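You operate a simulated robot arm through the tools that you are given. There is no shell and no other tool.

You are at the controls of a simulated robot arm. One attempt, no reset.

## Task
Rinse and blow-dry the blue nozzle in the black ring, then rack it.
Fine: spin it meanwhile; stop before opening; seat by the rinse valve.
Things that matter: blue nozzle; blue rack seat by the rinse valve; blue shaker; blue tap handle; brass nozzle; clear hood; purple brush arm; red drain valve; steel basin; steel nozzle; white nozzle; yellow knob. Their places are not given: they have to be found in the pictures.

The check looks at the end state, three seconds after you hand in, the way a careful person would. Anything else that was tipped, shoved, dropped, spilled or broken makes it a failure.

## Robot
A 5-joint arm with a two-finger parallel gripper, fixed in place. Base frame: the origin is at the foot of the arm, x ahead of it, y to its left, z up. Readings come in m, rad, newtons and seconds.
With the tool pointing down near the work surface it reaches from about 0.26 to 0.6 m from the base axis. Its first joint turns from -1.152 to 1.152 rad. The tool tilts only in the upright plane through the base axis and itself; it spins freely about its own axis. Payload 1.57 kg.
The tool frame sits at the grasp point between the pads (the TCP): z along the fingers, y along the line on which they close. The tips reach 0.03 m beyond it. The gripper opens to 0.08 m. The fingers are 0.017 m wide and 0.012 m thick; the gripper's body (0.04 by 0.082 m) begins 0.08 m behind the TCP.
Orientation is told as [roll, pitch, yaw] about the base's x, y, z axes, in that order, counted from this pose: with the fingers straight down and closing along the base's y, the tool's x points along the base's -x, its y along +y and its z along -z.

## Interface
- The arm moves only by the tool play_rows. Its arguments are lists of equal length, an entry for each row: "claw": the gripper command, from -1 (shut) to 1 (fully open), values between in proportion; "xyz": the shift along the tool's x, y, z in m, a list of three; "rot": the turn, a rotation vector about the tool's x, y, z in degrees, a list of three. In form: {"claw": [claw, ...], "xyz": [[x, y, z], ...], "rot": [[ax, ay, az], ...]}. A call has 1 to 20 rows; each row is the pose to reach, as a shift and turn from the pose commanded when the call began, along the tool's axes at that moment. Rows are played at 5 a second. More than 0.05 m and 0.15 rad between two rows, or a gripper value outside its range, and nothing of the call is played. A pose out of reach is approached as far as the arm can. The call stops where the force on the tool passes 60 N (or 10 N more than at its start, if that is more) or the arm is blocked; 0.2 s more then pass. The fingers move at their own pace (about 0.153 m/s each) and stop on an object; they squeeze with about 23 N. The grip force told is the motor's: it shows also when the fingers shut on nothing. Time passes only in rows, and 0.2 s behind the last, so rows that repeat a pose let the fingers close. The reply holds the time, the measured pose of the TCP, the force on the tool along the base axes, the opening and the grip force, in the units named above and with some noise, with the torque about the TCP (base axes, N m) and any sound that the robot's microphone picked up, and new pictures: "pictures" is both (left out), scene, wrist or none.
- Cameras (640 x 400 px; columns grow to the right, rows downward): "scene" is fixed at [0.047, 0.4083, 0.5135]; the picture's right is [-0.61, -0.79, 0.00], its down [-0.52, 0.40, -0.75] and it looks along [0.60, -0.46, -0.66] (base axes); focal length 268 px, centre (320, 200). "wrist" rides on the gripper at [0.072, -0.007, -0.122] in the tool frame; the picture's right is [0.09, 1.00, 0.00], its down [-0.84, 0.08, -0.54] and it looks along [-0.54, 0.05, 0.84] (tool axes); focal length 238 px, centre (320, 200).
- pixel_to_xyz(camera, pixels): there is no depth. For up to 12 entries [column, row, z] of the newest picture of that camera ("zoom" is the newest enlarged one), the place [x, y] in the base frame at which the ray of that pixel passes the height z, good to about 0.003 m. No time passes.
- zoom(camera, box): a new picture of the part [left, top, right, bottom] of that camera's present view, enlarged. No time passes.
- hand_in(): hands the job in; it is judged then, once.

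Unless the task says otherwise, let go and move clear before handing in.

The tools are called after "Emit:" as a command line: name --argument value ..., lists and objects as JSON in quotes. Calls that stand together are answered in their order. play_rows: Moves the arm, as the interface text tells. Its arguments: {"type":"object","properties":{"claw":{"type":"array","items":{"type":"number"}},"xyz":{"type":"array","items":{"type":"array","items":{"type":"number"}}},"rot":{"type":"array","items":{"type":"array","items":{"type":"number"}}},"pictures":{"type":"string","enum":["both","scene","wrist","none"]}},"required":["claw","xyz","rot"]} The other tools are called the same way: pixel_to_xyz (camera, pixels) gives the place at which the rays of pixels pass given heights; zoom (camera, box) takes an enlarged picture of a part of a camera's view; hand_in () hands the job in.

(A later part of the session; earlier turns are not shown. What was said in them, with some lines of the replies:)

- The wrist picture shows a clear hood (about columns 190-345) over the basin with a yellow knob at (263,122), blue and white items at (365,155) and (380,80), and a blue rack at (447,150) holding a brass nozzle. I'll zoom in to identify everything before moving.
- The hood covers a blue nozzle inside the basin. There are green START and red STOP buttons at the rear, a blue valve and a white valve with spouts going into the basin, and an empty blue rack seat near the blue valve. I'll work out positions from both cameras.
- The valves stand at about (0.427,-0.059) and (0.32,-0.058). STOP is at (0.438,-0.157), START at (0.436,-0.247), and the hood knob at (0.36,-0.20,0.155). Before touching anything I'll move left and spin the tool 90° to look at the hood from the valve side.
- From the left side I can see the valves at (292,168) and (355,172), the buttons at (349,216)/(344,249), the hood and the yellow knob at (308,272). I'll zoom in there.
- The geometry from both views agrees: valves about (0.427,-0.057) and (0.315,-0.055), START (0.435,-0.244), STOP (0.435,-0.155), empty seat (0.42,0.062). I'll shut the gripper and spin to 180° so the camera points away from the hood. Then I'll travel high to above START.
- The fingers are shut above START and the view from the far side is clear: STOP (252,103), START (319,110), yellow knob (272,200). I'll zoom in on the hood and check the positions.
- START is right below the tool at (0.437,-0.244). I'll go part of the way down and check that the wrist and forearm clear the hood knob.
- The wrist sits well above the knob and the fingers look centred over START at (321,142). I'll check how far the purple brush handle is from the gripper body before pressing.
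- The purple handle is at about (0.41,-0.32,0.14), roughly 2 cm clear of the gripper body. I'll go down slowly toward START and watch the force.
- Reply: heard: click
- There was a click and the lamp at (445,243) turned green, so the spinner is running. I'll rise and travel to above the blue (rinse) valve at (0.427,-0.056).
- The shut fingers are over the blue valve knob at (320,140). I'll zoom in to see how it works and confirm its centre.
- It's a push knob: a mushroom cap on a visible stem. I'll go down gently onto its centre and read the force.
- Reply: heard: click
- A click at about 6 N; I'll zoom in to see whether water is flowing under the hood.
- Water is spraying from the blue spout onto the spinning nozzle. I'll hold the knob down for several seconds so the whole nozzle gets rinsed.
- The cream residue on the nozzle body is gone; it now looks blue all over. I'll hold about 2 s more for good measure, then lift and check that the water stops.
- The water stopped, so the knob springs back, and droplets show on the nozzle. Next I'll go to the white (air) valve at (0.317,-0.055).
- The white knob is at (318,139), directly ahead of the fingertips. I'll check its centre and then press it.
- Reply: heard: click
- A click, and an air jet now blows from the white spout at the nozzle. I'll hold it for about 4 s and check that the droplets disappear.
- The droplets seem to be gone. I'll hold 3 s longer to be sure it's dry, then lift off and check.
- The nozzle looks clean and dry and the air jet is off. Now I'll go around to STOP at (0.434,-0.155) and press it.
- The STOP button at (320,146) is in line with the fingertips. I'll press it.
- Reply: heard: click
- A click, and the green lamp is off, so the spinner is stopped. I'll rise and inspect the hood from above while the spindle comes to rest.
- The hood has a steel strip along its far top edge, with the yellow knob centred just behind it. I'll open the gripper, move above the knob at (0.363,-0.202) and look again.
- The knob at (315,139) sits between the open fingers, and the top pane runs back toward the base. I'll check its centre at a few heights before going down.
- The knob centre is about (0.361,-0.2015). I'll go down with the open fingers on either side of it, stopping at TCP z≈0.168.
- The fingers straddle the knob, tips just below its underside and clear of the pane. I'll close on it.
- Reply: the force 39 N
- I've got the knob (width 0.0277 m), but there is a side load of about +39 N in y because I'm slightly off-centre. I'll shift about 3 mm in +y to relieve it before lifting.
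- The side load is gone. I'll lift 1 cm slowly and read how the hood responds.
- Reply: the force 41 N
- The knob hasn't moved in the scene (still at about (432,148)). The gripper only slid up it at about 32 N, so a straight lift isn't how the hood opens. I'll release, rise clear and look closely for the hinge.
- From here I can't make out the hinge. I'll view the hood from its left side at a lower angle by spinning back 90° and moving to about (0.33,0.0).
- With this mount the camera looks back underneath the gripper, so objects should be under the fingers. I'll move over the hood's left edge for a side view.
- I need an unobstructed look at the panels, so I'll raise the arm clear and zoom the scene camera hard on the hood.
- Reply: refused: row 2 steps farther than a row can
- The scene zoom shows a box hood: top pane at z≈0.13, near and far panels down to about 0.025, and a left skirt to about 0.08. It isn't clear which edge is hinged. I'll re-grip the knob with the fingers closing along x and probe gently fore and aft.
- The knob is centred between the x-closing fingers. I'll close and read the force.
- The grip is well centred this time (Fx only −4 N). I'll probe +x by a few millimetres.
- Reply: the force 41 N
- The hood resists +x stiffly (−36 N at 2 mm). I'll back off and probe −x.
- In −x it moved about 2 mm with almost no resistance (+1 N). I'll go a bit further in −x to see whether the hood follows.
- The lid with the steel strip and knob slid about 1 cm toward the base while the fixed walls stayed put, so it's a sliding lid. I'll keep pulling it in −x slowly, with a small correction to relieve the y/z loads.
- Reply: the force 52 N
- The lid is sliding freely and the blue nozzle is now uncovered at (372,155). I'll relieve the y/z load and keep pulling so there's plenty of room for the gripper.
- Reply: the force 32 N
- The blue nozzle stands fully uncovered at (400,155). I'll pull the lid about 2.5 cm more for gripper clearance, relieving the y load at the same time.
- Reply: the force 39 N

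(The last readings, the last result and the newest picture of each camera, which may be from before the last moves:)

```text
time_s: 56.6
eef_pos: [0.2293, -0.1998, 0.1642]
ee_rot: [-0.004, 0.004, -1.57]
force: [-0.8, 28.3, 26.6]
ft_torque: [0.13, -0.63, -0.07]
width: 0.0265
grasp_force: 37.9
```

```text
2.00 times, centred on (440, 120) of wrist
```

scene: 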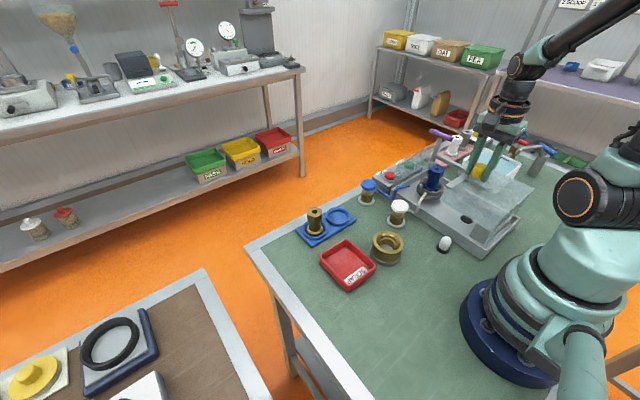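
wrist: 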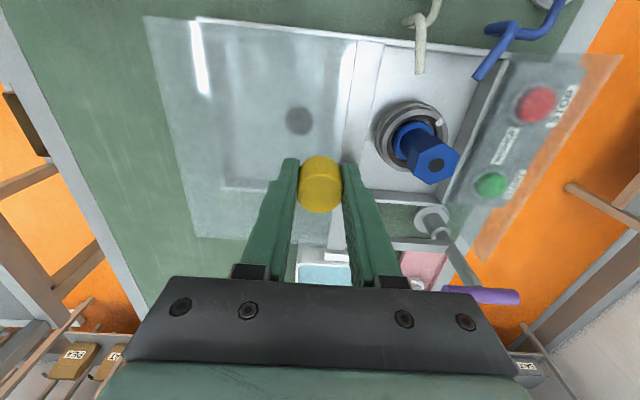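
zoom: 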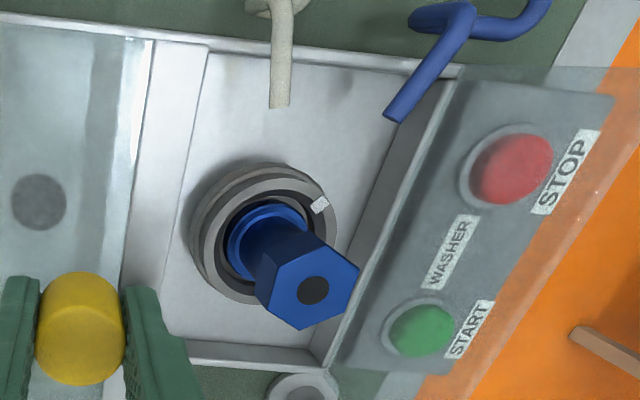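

The hood is fully clear and the clean blue nozzle stands in the dark ring. I'll release the knob and rise, then check that the hood stays put.

Emit:
play_rows --claw '[0.2, 0.6, 0.6, 0.6, 0.6, 0.6, 0.6]' --xyz '[[0, 0, 0], [0, 0, 0], [0, 0, -0.02], [0, 0, -0.05], [0, 0, -0.08], [0, 0, -0.11], [0, 0, -0.12]]' --rot '[[0, 0, 0], [0, 0, 0], [0, 0, 0], [0, 0, 0], [0, 0, 0], [0, 0, 0], [0, 0, 0]]'

Emit:
zoom --camera "scene" --box '[380, 130, 540, 230]'

Emit:
zoom --camera "wrist" --box '[300, 20, 500, 220]'

```text
time_s: 58.2
eef_pos: [0.2307, -0.1999, 0.2852]
ee_rot: [0.001, 0.0, -1.571]
force: [-0.3, 0.2, -0.7]
ft_torque: [0.0, 0.01, 0.0]
width: 0.0637
grasp_force: 0.1
```

scene: 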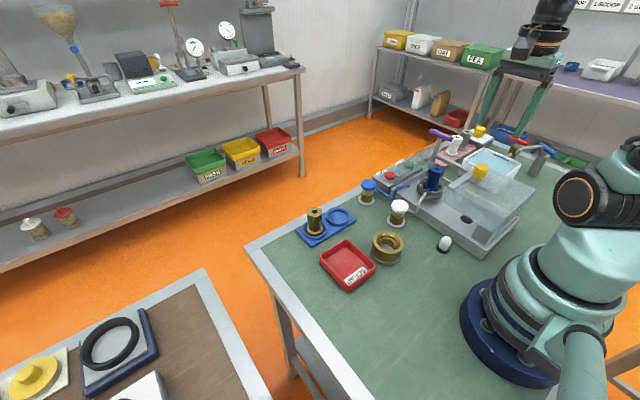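
wrist: 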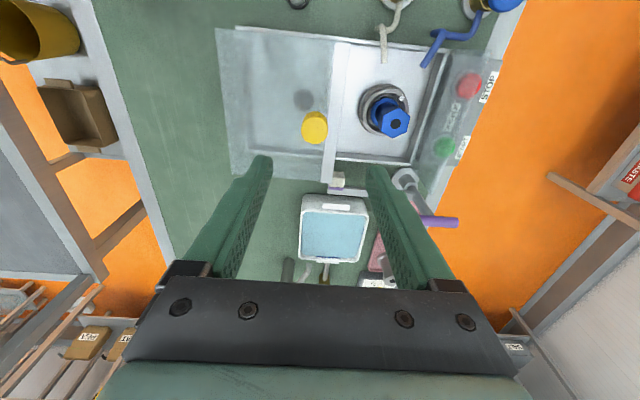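

```text
4.00 times, centred on (460, 180) of scene
```

zoom: 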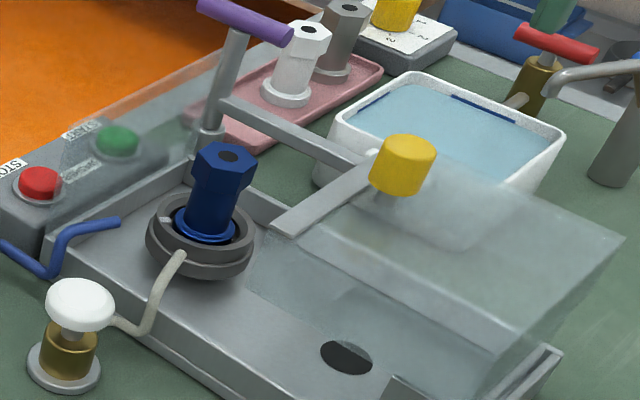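

```text
2.00 times, centred on (400, 120) of wrist
```

zoom: 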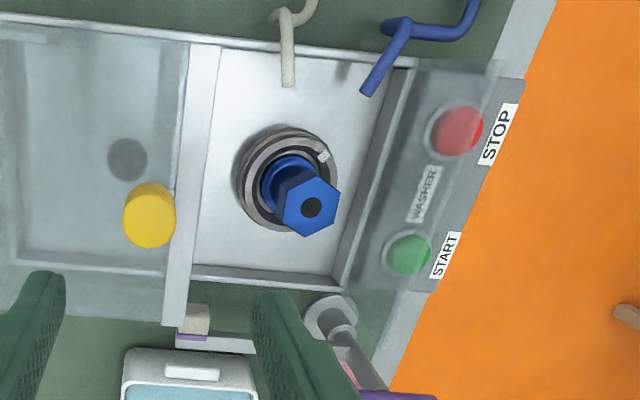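

The hood stays open. I'll get the nozzle's position from this wrist view and the scene view.

Emit:
pixel_to_xyz --camera "wrist" --pixels '[[395.5, 124, 0.08], [395.5, 124, 0.1], [395.5, 124, 0.12], [384, 109, 0.03], [384, 109, 0.04], [328, 178, 0.13]]'

Emit:
zoom --camera "scene" --box '[405, 155, 465, 205]'

Emit:
zoom --camera "scene" --box '[290, 195, 370, 250]'

```text
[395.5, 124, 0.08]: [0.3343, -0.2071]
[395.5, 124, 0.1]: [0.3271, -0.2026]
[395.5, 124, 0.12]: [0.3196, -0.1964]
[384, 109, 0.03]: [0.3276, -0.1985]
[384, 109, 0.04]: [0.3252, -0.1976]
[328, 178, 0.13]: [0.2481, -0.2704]
```

```text
8.00 times, centred on (435, 180) of scene
```

zoom: 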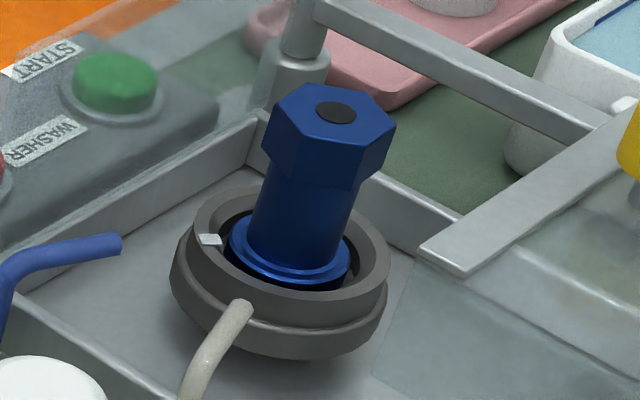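

```text
7.27 times, centred on (330, 222) of scene
```

zoom: 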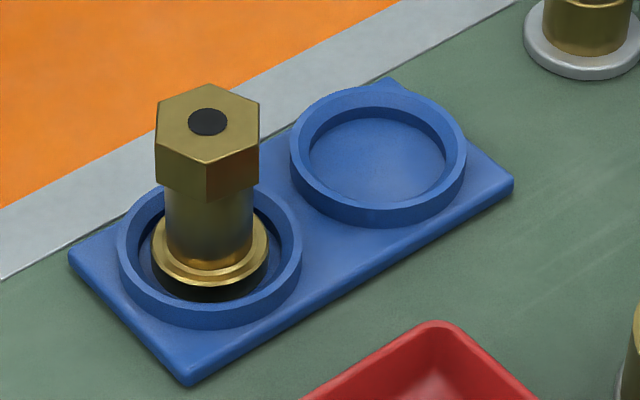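

The nozzle axis is at about (0.327,-0.200), with its hex top at z≈0.102. I'll zoom in on the hex for its flat orientation so the grip squares up on the flats.

Emit:
zoom --camera "wrist" --box '[355, 75, 425, 145]'

Emit:
pixel_to_xyz --camera "scene" --pixels '[[341, 214, 0.0], [341, 214, 0.01], [436.9, 169, 0.1]]'

```text
5.71 times, centred on (390, 110) of wrist
```

zoom: 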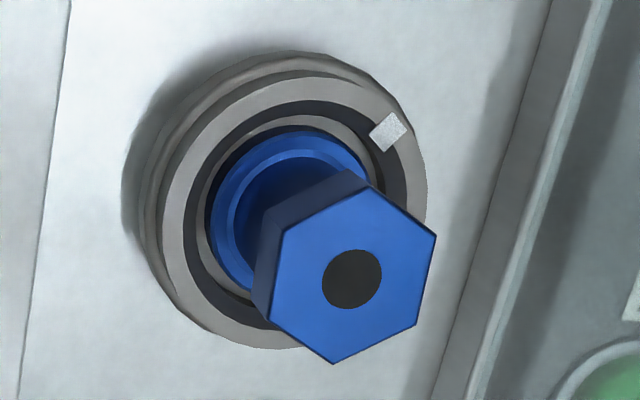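

```text
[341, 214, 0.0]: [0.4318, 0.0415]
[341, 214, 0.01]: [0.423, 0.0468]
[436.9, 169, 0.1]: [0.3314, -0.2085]
```

Emit:
pixel_to_xyz --camera "zoom" --pixels '[[365, 182, 0.102], [437, 233, 0.102], [417, 325, 0.102], [333, 364, 0.102], [268, 318, 0.102], [283, 235, 0.102], [351, 278, 0.102], [290, 205, 0.045], [292, 200, 0.04]]'

```text
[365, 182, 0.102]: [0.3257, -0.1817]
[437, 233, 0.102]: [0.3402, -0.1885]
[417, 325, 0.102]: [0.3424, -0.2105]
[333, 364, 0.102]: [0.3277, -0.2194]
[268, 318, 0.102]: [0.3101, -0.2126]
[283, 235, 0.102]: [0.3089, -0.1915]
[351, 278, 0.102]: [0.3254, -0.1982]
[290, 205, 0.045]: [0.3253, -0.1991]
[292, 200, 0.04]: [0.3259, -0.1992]
```

The hex corners give a centre of (0.326,-0.2005), about 0.033 m across the flats, with two flats facing exactly ±x, which matches the current finger direction. I'll move above the nozzle and go partway down.

Emit:
play_rows --claw '[0.6, 0.6, 0.6, 0.6, 0.6, 0.6]' --xyz '[[0, 0.035, 0], [0, 0.07, 0], [0, 0.095, 0], [0, 0.095, 0.04], [0, 0.095, 0.08], [0, 0.095, 0.11]]' --rot '[[0, 0, 0], [0, 0, 0], [0, 0, 0], [0, 0, 0], [0, 0, 0], [0, 0, 0]]'

Emit:
zoom --camera "wrist" --box '[230, 80, 410, 260]'

Emit:
zoom --camera "scene" --box '[390, 110, 490, 210]'

```text
time_s: 59.6
eef_pos: [0.3248, -0.2001, 0.1747]
ee_rot: [0.0, 0.001, -1.572]
force: [-0.3, -0.1, -0.9]
ft_torque: [0.01, -0.02, -0.01]
width: 0.0642
grasp_force: 0.1
```

scene: 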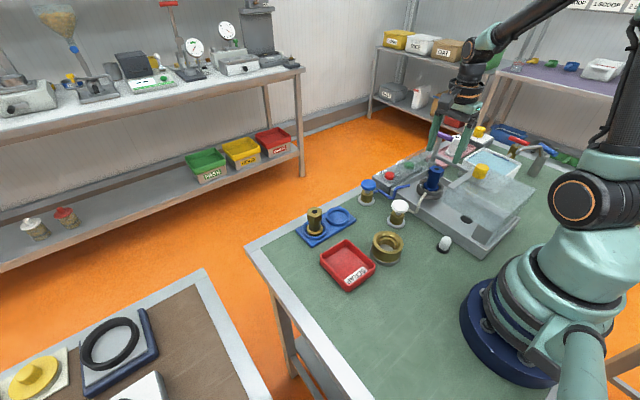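
wrist: 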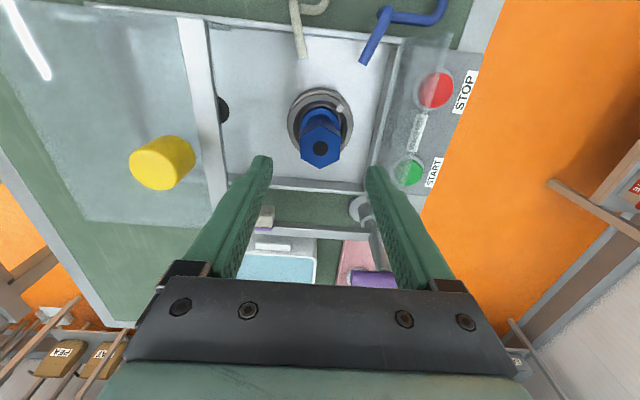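

```text
2.22 times, centred on (320, 170) of wrist
```

zoom: 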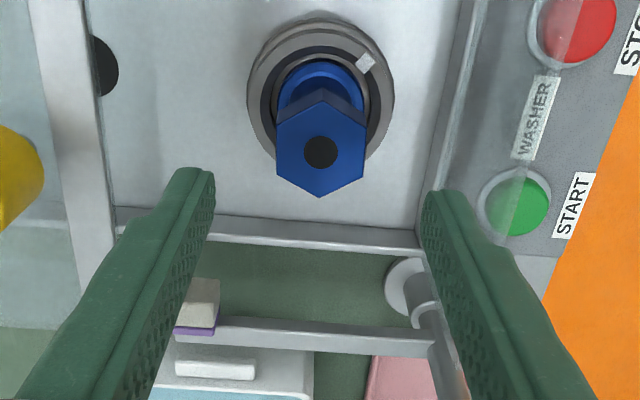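

```text
4.00 times, centred on (440, 160) of scene
```

zoom: 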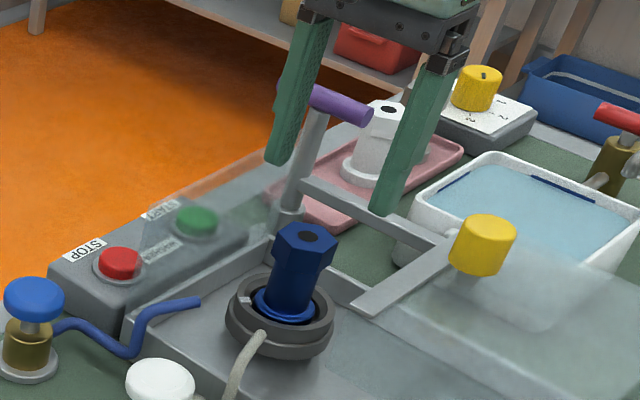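

Emit:
pixel_to_xyz --camera "wrist" --pixels '[[320, 148.5, 0.102], [320, 148.5, 0.098], [320, 103, 0.04]]'

```text
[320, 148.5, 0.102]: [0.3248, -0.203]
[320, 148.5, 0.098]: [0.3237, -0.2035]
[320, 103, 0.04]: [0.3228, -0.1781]
```

The nozzle is centred between the fingers. I'll go down to mid-hex (z≈0.09), watching the force, then close.

Emit:
play_rows --claw '[0.6, 0.6, 0.6, 0.6, 0.6]' --xyz '[[-0.001, 0, 0.03], [-0.0015, 0, 0.055], [-0.0015, 0, 0.07], [-0.0015, 0, 0.08], [-0.0015, 0, 0.084]]' --rot '[[0, 0, 0], [0, 0, 0], [0, 0, 0], [0, 0, 0], [0, 0, 0]]'

Emit:
zoom --camera "wrist" --box '[230, 80, 410, 260]'

Emit:
zoom --camera "scene" --box '[390, 120, 490, 210]'

```text
time_s: 60.8
eef_pos: [0.3253, -0.2015, 0.0913]
ee_rot: [-0.002, -0.001, -1.571]
force: [0.1, -0.3, 0.1]
ft_torque: [-0.02, -0.02, 0.06]
width: 0.0639
grasp_force: 0.1
```

scene: 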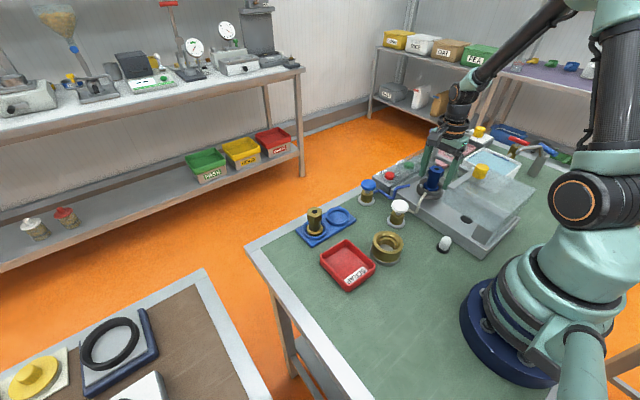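
wrist: 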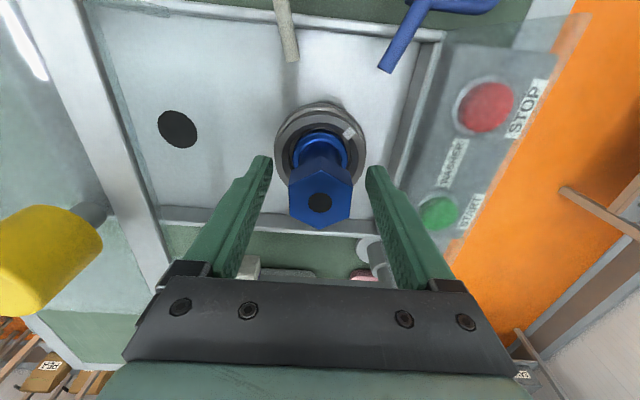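

```text
2.22 times, centred on (320, 170) of wrist
```

zoom: 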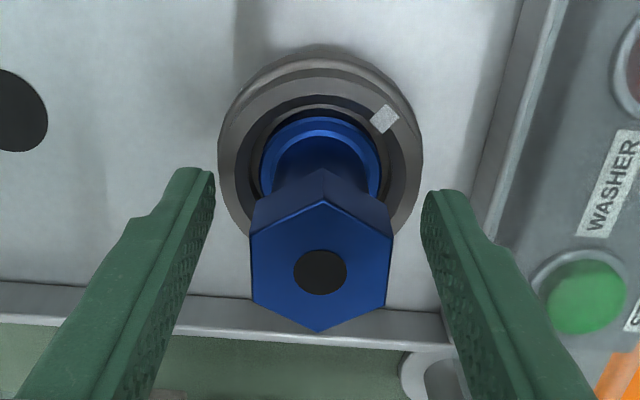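

```text
4.44 times, centred on (440, 165) of scene
```

zoom: 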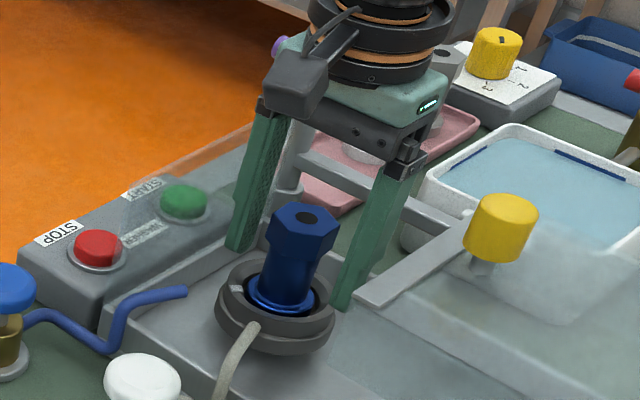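

It's well aligned with the flats. I'll close on the hex.

Emit:
play_rows --claw '[0.2, -0.3, -1, -1, -1]' --xyz '[[0, 0, 0], [0, 0, 0], [0, 0, 0], [0, 0, 0], [0, 0, 0]]' --rot '[[0, 0, 0], [0, 0, 0], [0, 0, 0], [0, 0, 0], [0, 0, 0]]'

Emit:
zoom --camera "wrist" --box '[230, 80, 410, 260]'

```text
time_s: 62.0
eef_pos: [0.3241, -0.2015, 0.0906]
ee_rot: [0.002, 0.0, -1.571]
force: [0.4, 0.5, 0.3]
ft_torque: [0.03, 0.0, 0.0]
width: 0.0337
grasp_force: 23.1
```

scene: 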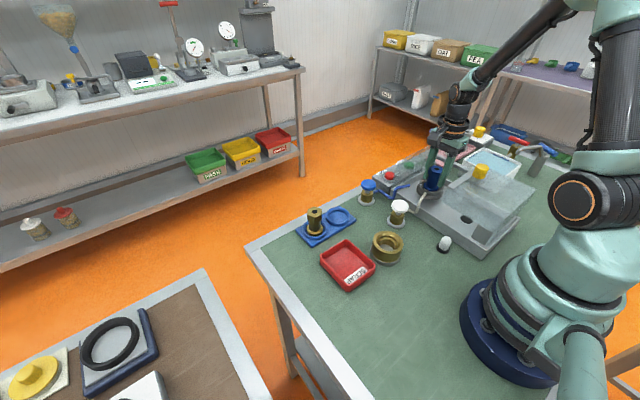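
wrist: 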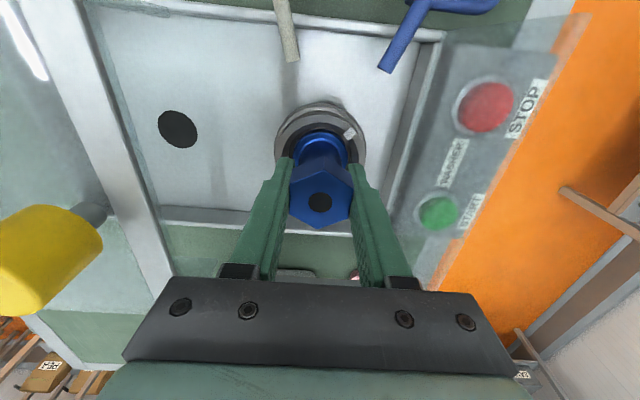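

```text
2.22 times, centred on (320, 170) of wrist
```

zoom: 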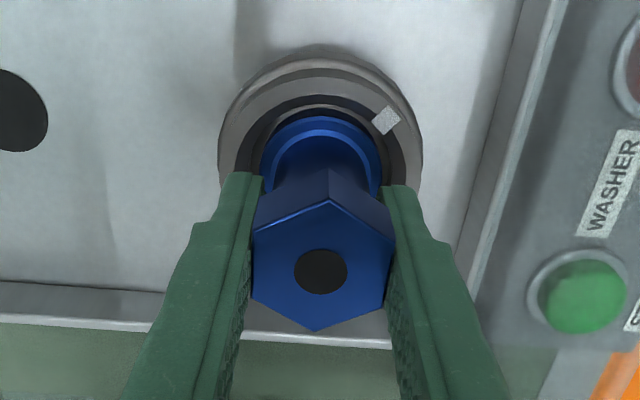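

It's firmly gripped (width 0.0337 m, 23 N, no side load). I'll lift straight up out of the ring.

Emit:
play_rows --claw '[-1, -1, -1, -1, -1, -1, -1]' --xyz '[[0, 0, -0.006], [0, 0, -0.015], [0, 0, -0.03], [0, 0, -0.06], [0, 0, -0.09], [0, 0, -0.12], [0, 0, -0.14]]' --rot '[[0, 0, 0], [0, 0, 0], [0, 0, 0], [0, 0, 0], [0, 0, 0], [0, 0, 0], [0, 0, 0]]'

Emit:
zoom --camera "wrist" --box '[230, 80, 410, 260]'

Emit:
zoom --camera "scene" --box '[400, 80, 500, 200]'

```text
time_s: 63.6
eef_pos: [0.3248, -0.1997, 0.232]
ee_rot: [0.001, 0.003, -1.57]
force: [0.5, 0.5, -2.5]
ft_torque: [0.02, -0.03, 0.01]
width: 0.0338
grasp_force: 23.0
```

scene: 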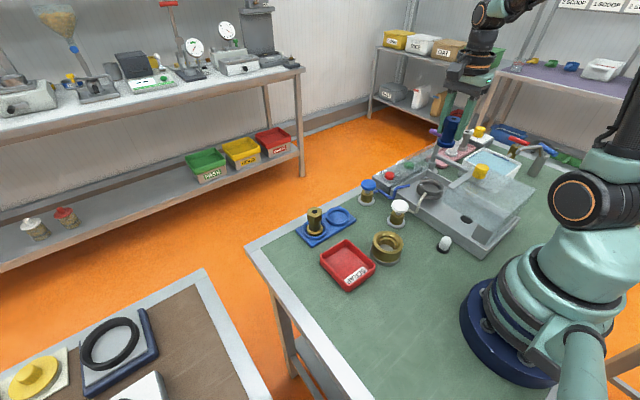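
wrist: 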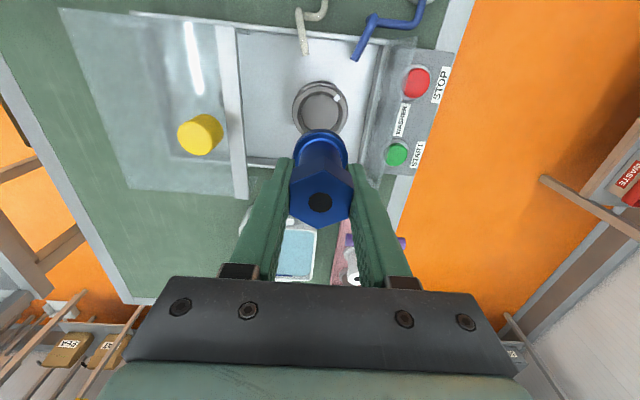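

```text
2.22 times, centred on (320, 170) of wrist
```

zoom: 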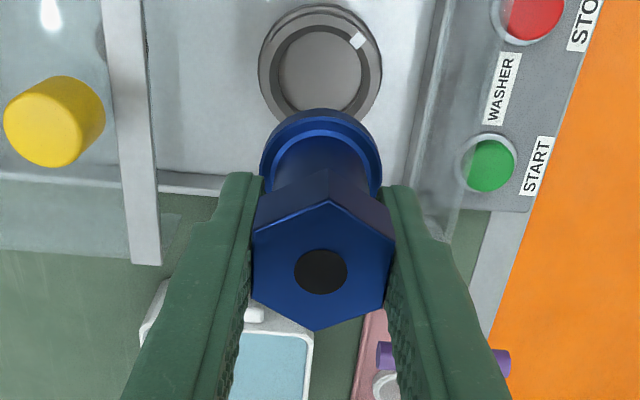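

```text
3.33 times, centred on (450, 140) of scene
```

zoom: 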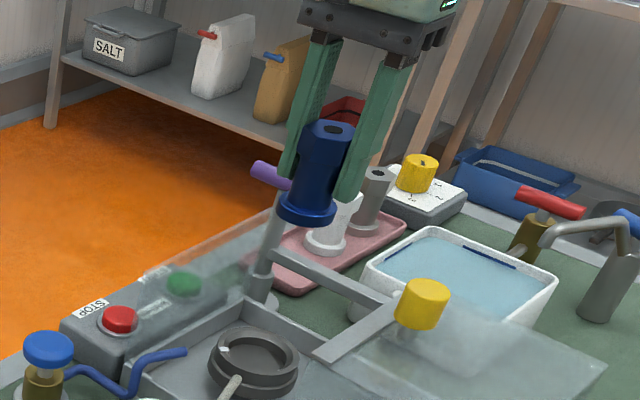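

The blue nozzle is out of the ring and held upright. I'll carry it high toward the empty rack seat by the rinse valve at about (0.42,0.063).

Emit:
play_rows --claw '[-1, -1, -1, -1, -1, -1, -1, -1]' --xyz '[[0.035, 0.013, -0.01], [0.07, 0.026, -0.01], [0.105, 0.04, -0.01], [0.14, 0.053, -0.01], [0.175, 0.066, -0.01], [0.21, 0.08, -0.01], [0.24, 0.09, -0.01], [0.263, 0.0955, -0.01]]' --rot '[[0, 0, 0], [0, 0, 0], [0, 0, 0], [0, 0, 0], [0, 0, 0], [0, 0, 0], [0, 0, 0], [0, 0, 0]]'

Emit:
zoom --camera "wrist" --box '[230, 0, 450, 200]'

Emit:
zoom --camera "scene" --box '[270, 120, 410, 260]'

```text
time_s: 65.4
eef_pos: [0.4216, 0.0611, 0.2408]
ee_rot: [0.0, 0.001, -1.572]
force: [0.9, 0.2, -1.3]
ft_torque: [0.02, -0.03, -0.02]
width: 0.0336
grasp_force: 23.2
```

scene: 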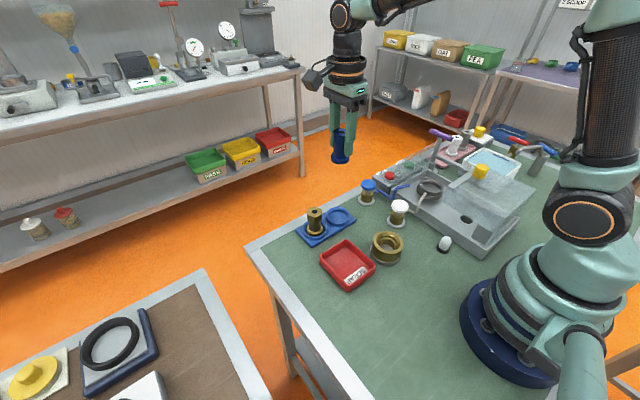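
wrist: 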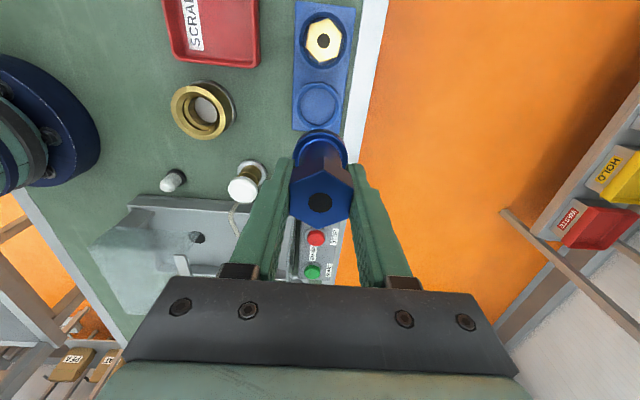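

```text
2.00 times, centred on (340, 100) of wrist
```

zoom: 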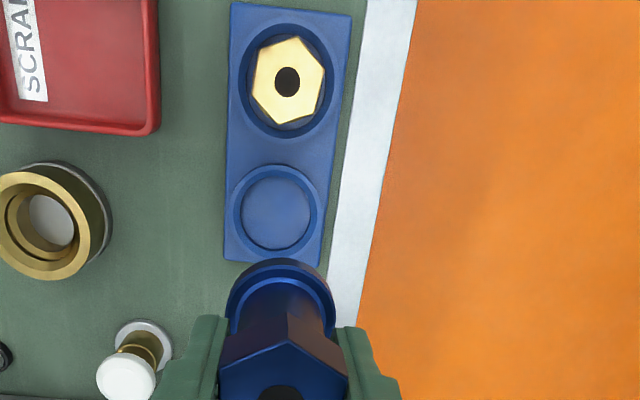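

```text
2.86 times, centred on (340, 190) of scene
```

zoom: 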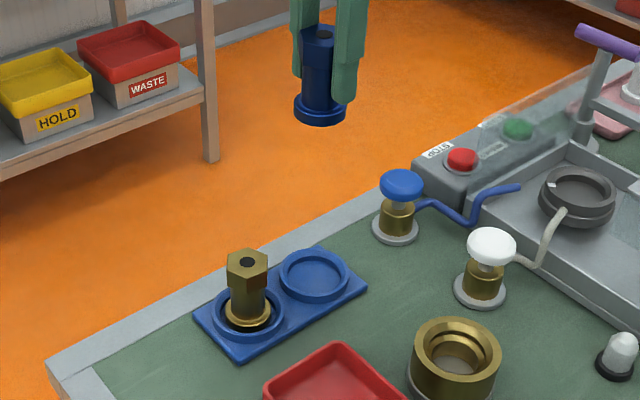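

The empty seat is at about (318,106) in the wrist picture. I'll compute its exact centre, and the brass nozzle's for reference.

Emit:
pixel_to_xyz --camera "zoom" --pixels '[[316, 275, 0.012], [250, 285, 0.012]]'

Emit:
pixel_to_xyz --camera "wrist" --pixels '[[318.5, 105.5, 0.0], [318.5, 105.5, 0.012], [296, 107, 0.012], [341, 104, 0.012], [320, 82, 0.012], [317, 129, 0.012], [323, 41, 0.06], [323, 41, 0.07]]'

```text
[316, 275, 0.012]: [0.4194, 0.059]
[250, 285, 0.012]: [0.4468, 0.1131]
```

```text
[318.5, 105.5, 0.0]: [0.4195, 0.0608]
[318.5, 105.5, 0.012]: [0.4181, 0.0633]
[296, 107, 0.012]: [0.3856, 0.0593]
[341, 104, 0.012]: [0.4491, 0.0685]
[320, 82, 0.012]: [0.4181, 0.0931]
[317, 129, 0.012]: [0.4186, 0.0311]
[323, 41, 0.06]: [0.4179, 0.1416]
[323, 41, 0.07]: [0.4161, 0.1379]
```

The seat centre comes out at about (0.4185,0.062). I'll line up and go down until the nozzle base hovers above the seat, then check from both cameras.

Emit:
play_rows --claw '[-1, -1, -1, -1, -1]' --xyz '[[0.001, -0.003, 0], [0.001, -0.003, 0.04], [0.001, -0.003, 0.08], [0.001, -0.003, 0.12], [0.001, -0.003, 0.14]]' --rot '[[0, 0, 0], [0, 0, 0], [0, 0, 0], [0, 0, 0], [0, 0, 0]]'

Emit:
zoom --camera "wrist" --box '[230, 60, 430, 240]'

Emit:
zoom --camera "scene" --box '[280, 160, 400, 260]'

```text
time_s: 66.6
eef_pos: [0.4178, 0.0629, 0.102]
ee_rot: [0.001, 0.0, -1.572]
force: [0.2, -0.5, -1.8]
ft_torque: [0.01, 0.01, 0.0]
width: 0.0334
grasp_force: 22.7
```

scene: 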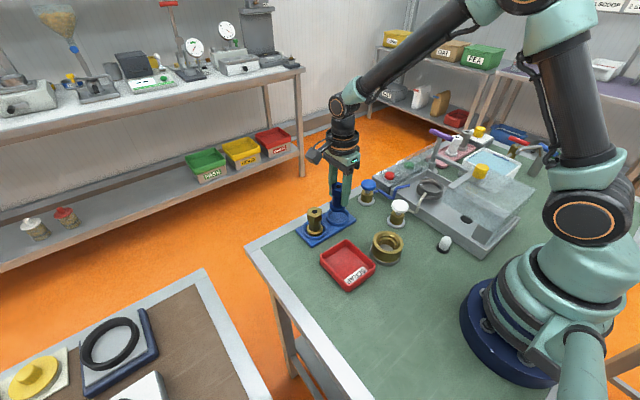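
wrist: 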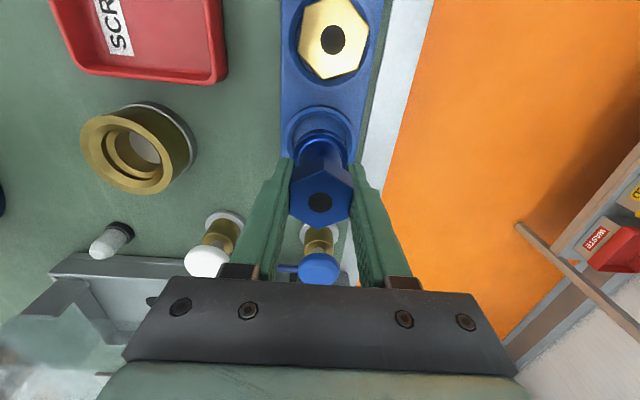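

```text
2.22 times, centred on (330, 150) of wrist
```

zoom: 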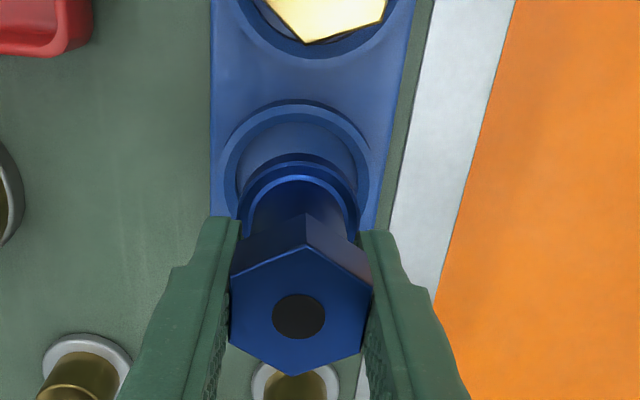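

```text
4.00 times, centred on (340, 210) of scene
```

zoom: 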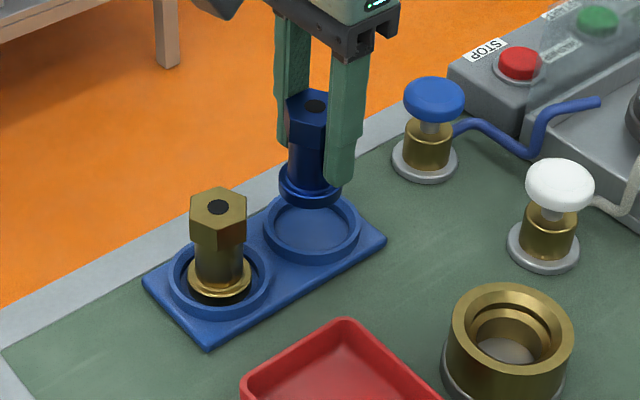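

The nozzle is centred over the seat within about 1–2 mm in both views. I'll lower it slowly until I feel contact.

Emit:
play_rows --claw '[-1, -1, -1, -1, -1]' --xyz '[[0, 0.0005, 0.015], [0, 0.0005, 0.028], [0, 0.0005, 0.034], [0, 0.0005, 0.038], [0, 0.0005, 0.04]]' --rot '[[0, 0, 0], [0, 0, 0], [0, 0, 0], [0, 0, 0], [0, 0, 0]]'

Emit:
zoom --camera "scene" --box '[280, 170, 380, 260]'

Emit:
zoom --camera "wrist" --box '[230, 60, 430, 240]'

```text
time_s: 67.8
eef_pos: [0.4165, 0.0634, 0.0609]
ee_rot: [-0.001, 0.0, -1.572]
force: [0.1, 0.8, -1.5]
ft_torque: [-0.01, -0.03, 0.02]
width: 0.0337
grasp_force: 23.1
```

scene: 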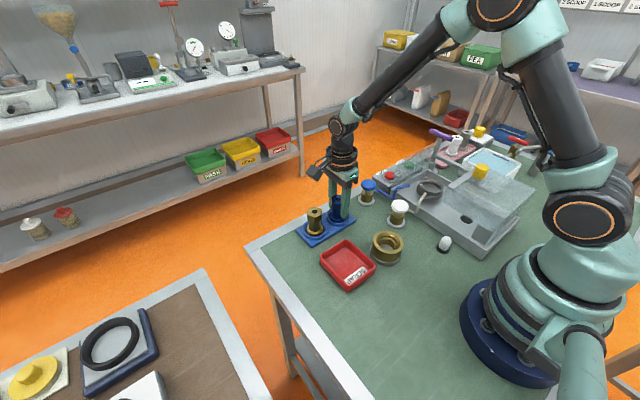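
wrist: 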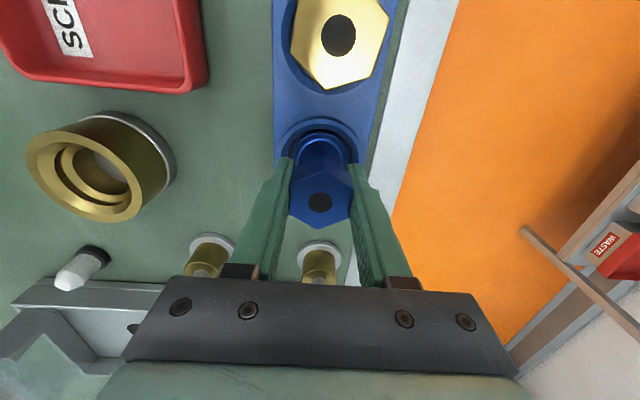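

```text
4.44 times, centred on (330, 215) of scene
```

zoom: 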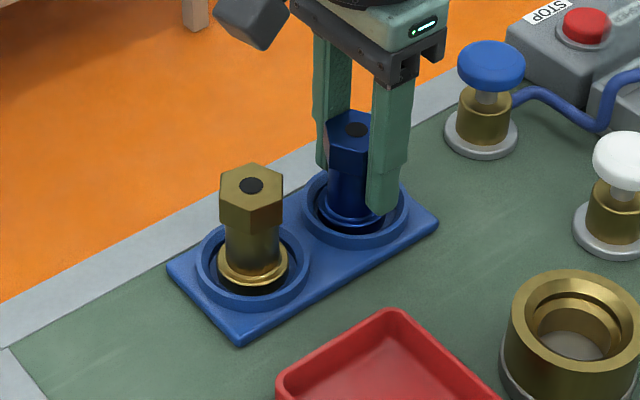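

```text
2.22 times, centred on (330, 150) of wrist
```

zoom: 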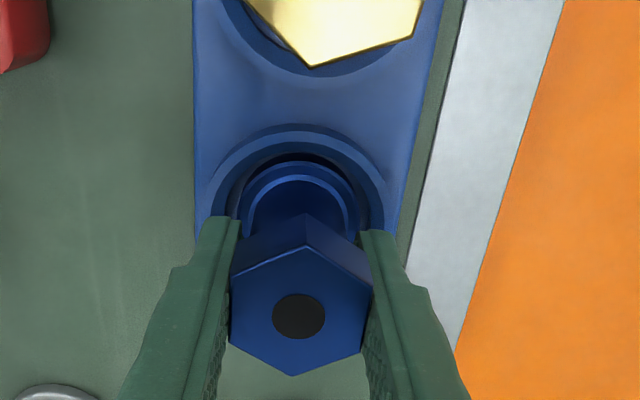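

No contact yet (only the nozzle's own weight, −1.5 N). I'll continue in 1–2 mm steps.

Emit:
play_rows --claw '[-1, -1, -1, -1]' --xyz '[[0, 0.0005, 0.0015], [0, 0.0005, 0.003], [0, 0.0005, 0.0045], [0, 0.0005, 0.0045]]' --rot '[[0, 0, 0], [0, 0, 0], [0, 0, 0], [0, 0, 0]]' --pictures "none"

```text
time_s: 68.8
eef_pos: [0.4189, 0.0617, 0.0565]
ee_rot: [0.001, 0.001, -1.57]
force: [-5.0, 1.2, 17.2]
ft_torque: [-0.01, 0.08, 0.03]
width: 0.0335
grasp_force: 23.1
```

Contact: +17 N at TCP z=0.0565, about where the seat floor should be. I'll ease off slightly and compare it with the seated brass nozzle.

Emit:
play_rows --claw '[-1, -1]' --xyz '[[0, 0, -0.0008], [0, 0, -0.0008]]' --rot '[[0, 0, 0], [0, 0, 0]]'

Emit:
zoom --camera "scene" --box '[290, 190, 370, 250]'

Emit:
zoom --camera "wrist" --box '[260, 90, 380, 220]'

```text
time_s: 69.4
eef_pos: [0.4186, 0.0627, 0.0565]
ee_rot: [0.002, 0.001, -1.571]
force: [2.3, 0.6, 4.5]
ft_torque: [0.0, -0.21, 0.05]
width: 0.0336
grasp_force: 22.6
```

scene: 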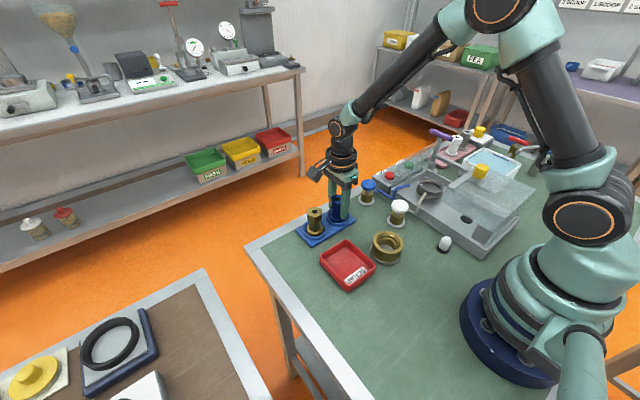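
wrist: 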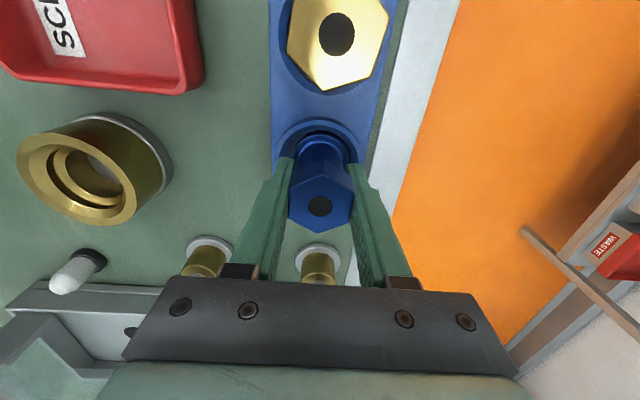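

```text
6.67 times, centred on (330, 220) of scene
```

zoom: 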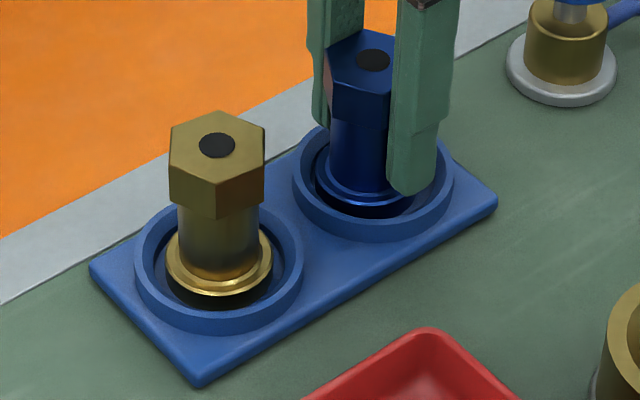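

```text
3.08 times, centred on (320, 155) of wrist
```

zoom: 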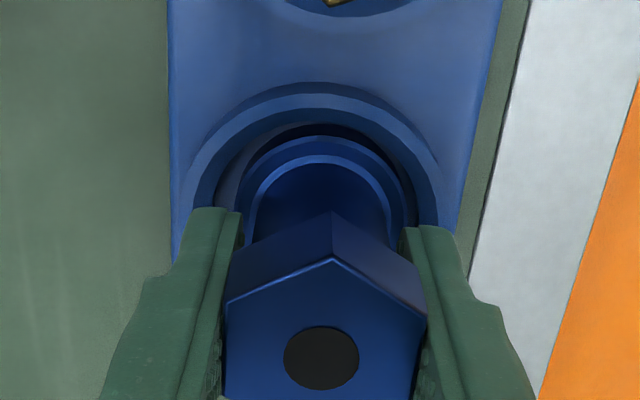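

The blue nozzle sits inside the seat ring at the same relative height as the brass one. I'll open gently and rise straight up.

Emit:
play_rows --claw '[-0.1, 0.1, 0.4, 0.6, 0.6, 0.6, 0.6, 0.6, 0.6]' --xyz '[[0, 0, 0], [0, 0, 0], [0, 0, 0], [0, 0, 0], [0, 0, -0.015], [0, 0, -0.04], [0, 0, -0.08], [0, 0, -0.12], [0, 0, -0.16]]' --rot '[[0, 0, 0], [0, 0, 0], [0, 0, 0], [0, 0, 0], [0, 0, 0], [0, 0, 0], [0, 0, 0], [0, 0, 0], [0, 0, 0]]'

Emit:
zoom --camera "scene" --box '[290, 190, 370, 250]'

Emit:
zoom --camera "wrist" --box '[260, 20, 400, 200]'

Emit:
zoom --camera "scene" --box '[360, 120, 580, 260]'

```text
time_s: 71.4
eef_pos: [0.4192, 0.0622, 0.2166]
ee_rot: [0.0, -0.001, -1.57]
force: [0.5, 0.7, -0.2]
ft_torque: [0.04, 0.03, -0.02]
width: 0.0641
grasp_force: 0.1
```

scene: 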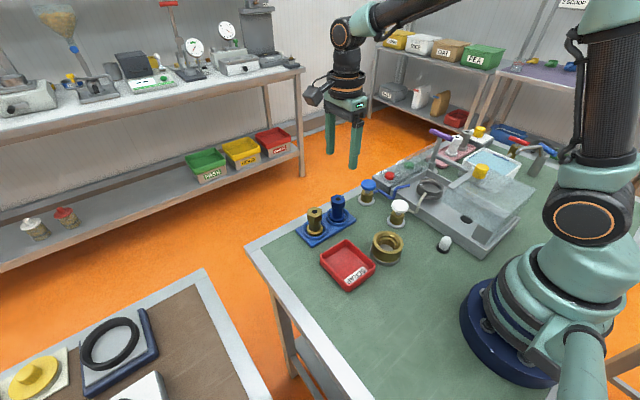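
wrist: 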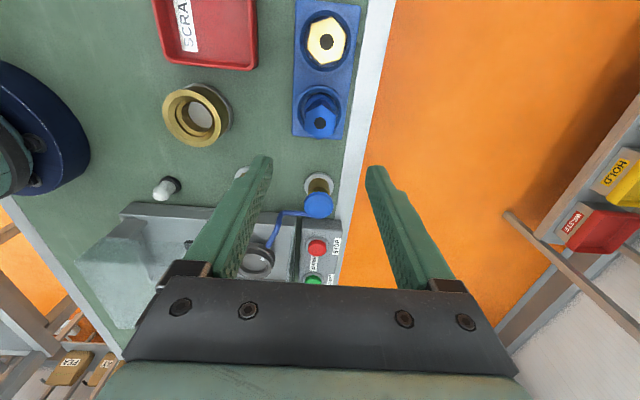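

```text
6.67 times, centred on (330, 220) of scene
```

zoom: 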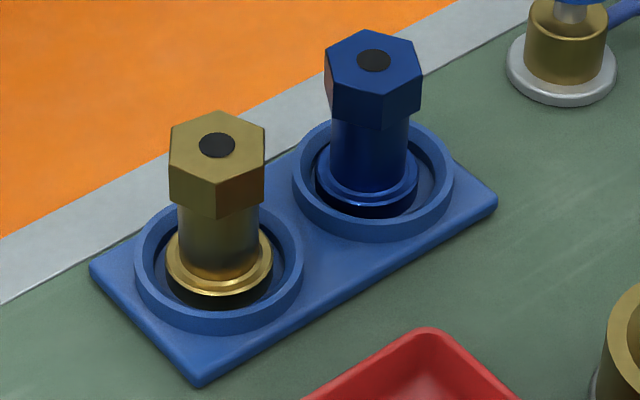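

```text
2.22 times, centred on (330, 110) of wrist
```

zoom: 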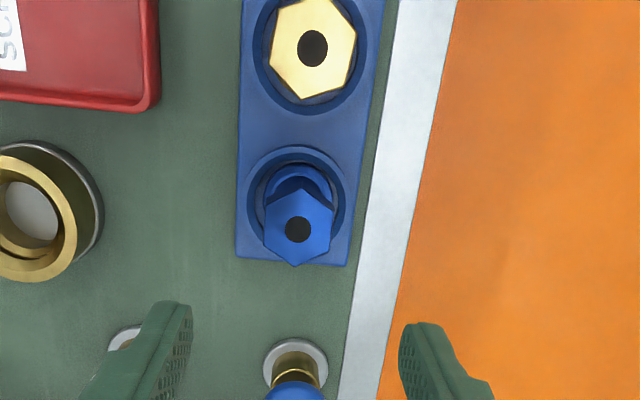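

```text
2.86 times, centred on (470, 190) of scene
```

zoom: 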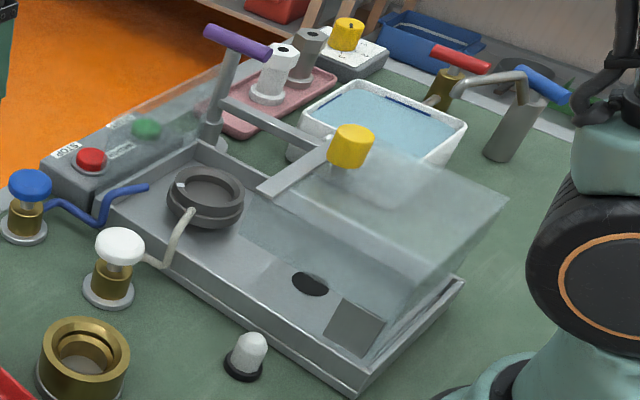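

The blue nozzle stands upright in the seat by the rinse valve, the lamp is off, and both valves are released. I'll look closely once more for any residue or wetness on it.

Emit:
zoom --camera "scene" --box '[318, 190, 358, 225]'

Emit:
zoom --camera "wrist" --box '[290, 70, 350, 150]'

```text
11.43 times, centred on (338, 208) of scene
```

zoom: 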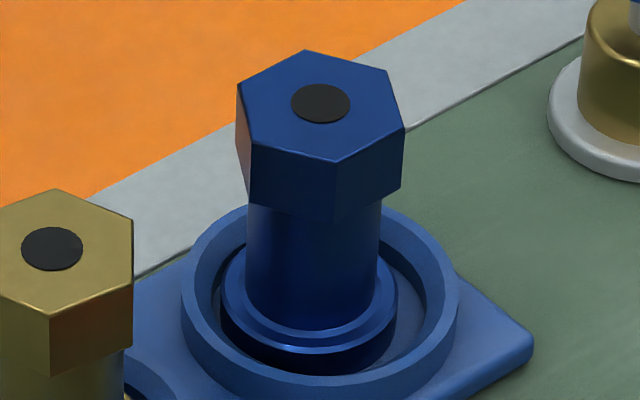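

```text
5.00 times, centred on (320, 110) of wrist
```

zoom: 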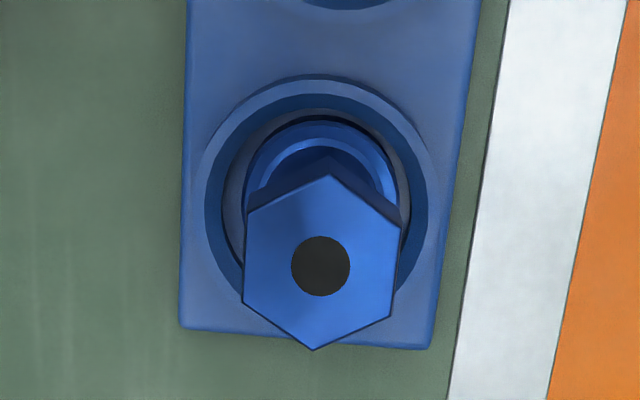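

The nozzle is clean, dry and upright inside the seat ring; the faint brown tint on one facet is a reflection of the brass nozzle beside it. The gripper is open and well clear, so I'm handing in.

Emit:
hand_in

```text
The job is handed in.
```

The blue nozzle is rinsed, blown dry and standing upright in the empty rack seat by the rinse valve, and I've handed the job in. I don't have the check's verdict yet.

- **Spin:** I pressed START first, and the lamp turned green. The nozzle spun through both the rinse and the drying.
- **Rinse:** I held the blue valve down for about 5 seconds. The cream residue came off, and the water stopped when I let go.
- **Blow-dry:** I held the white valve down for about 7 seconds. The droplets cleared, and the air stopped when I let go.
- **Stop and open:** I pressed STOP and the lamp went out before I touched the hood. The hood is a sliding lid, and I first tried lifting it by its yellow knob. That only made the gripper slip up the knob at about 32 N. It then slid open freely toward the arm.
- **Rack:** I lifted the nozzle out of the black ring and lowered it into the seat until it touched bottom. Its final position looks the same as the brass nozzle next to it.

I left the hood open, since the task didn't ask for it to be closed. In the last pictures, nothing else looked moved or spilled.
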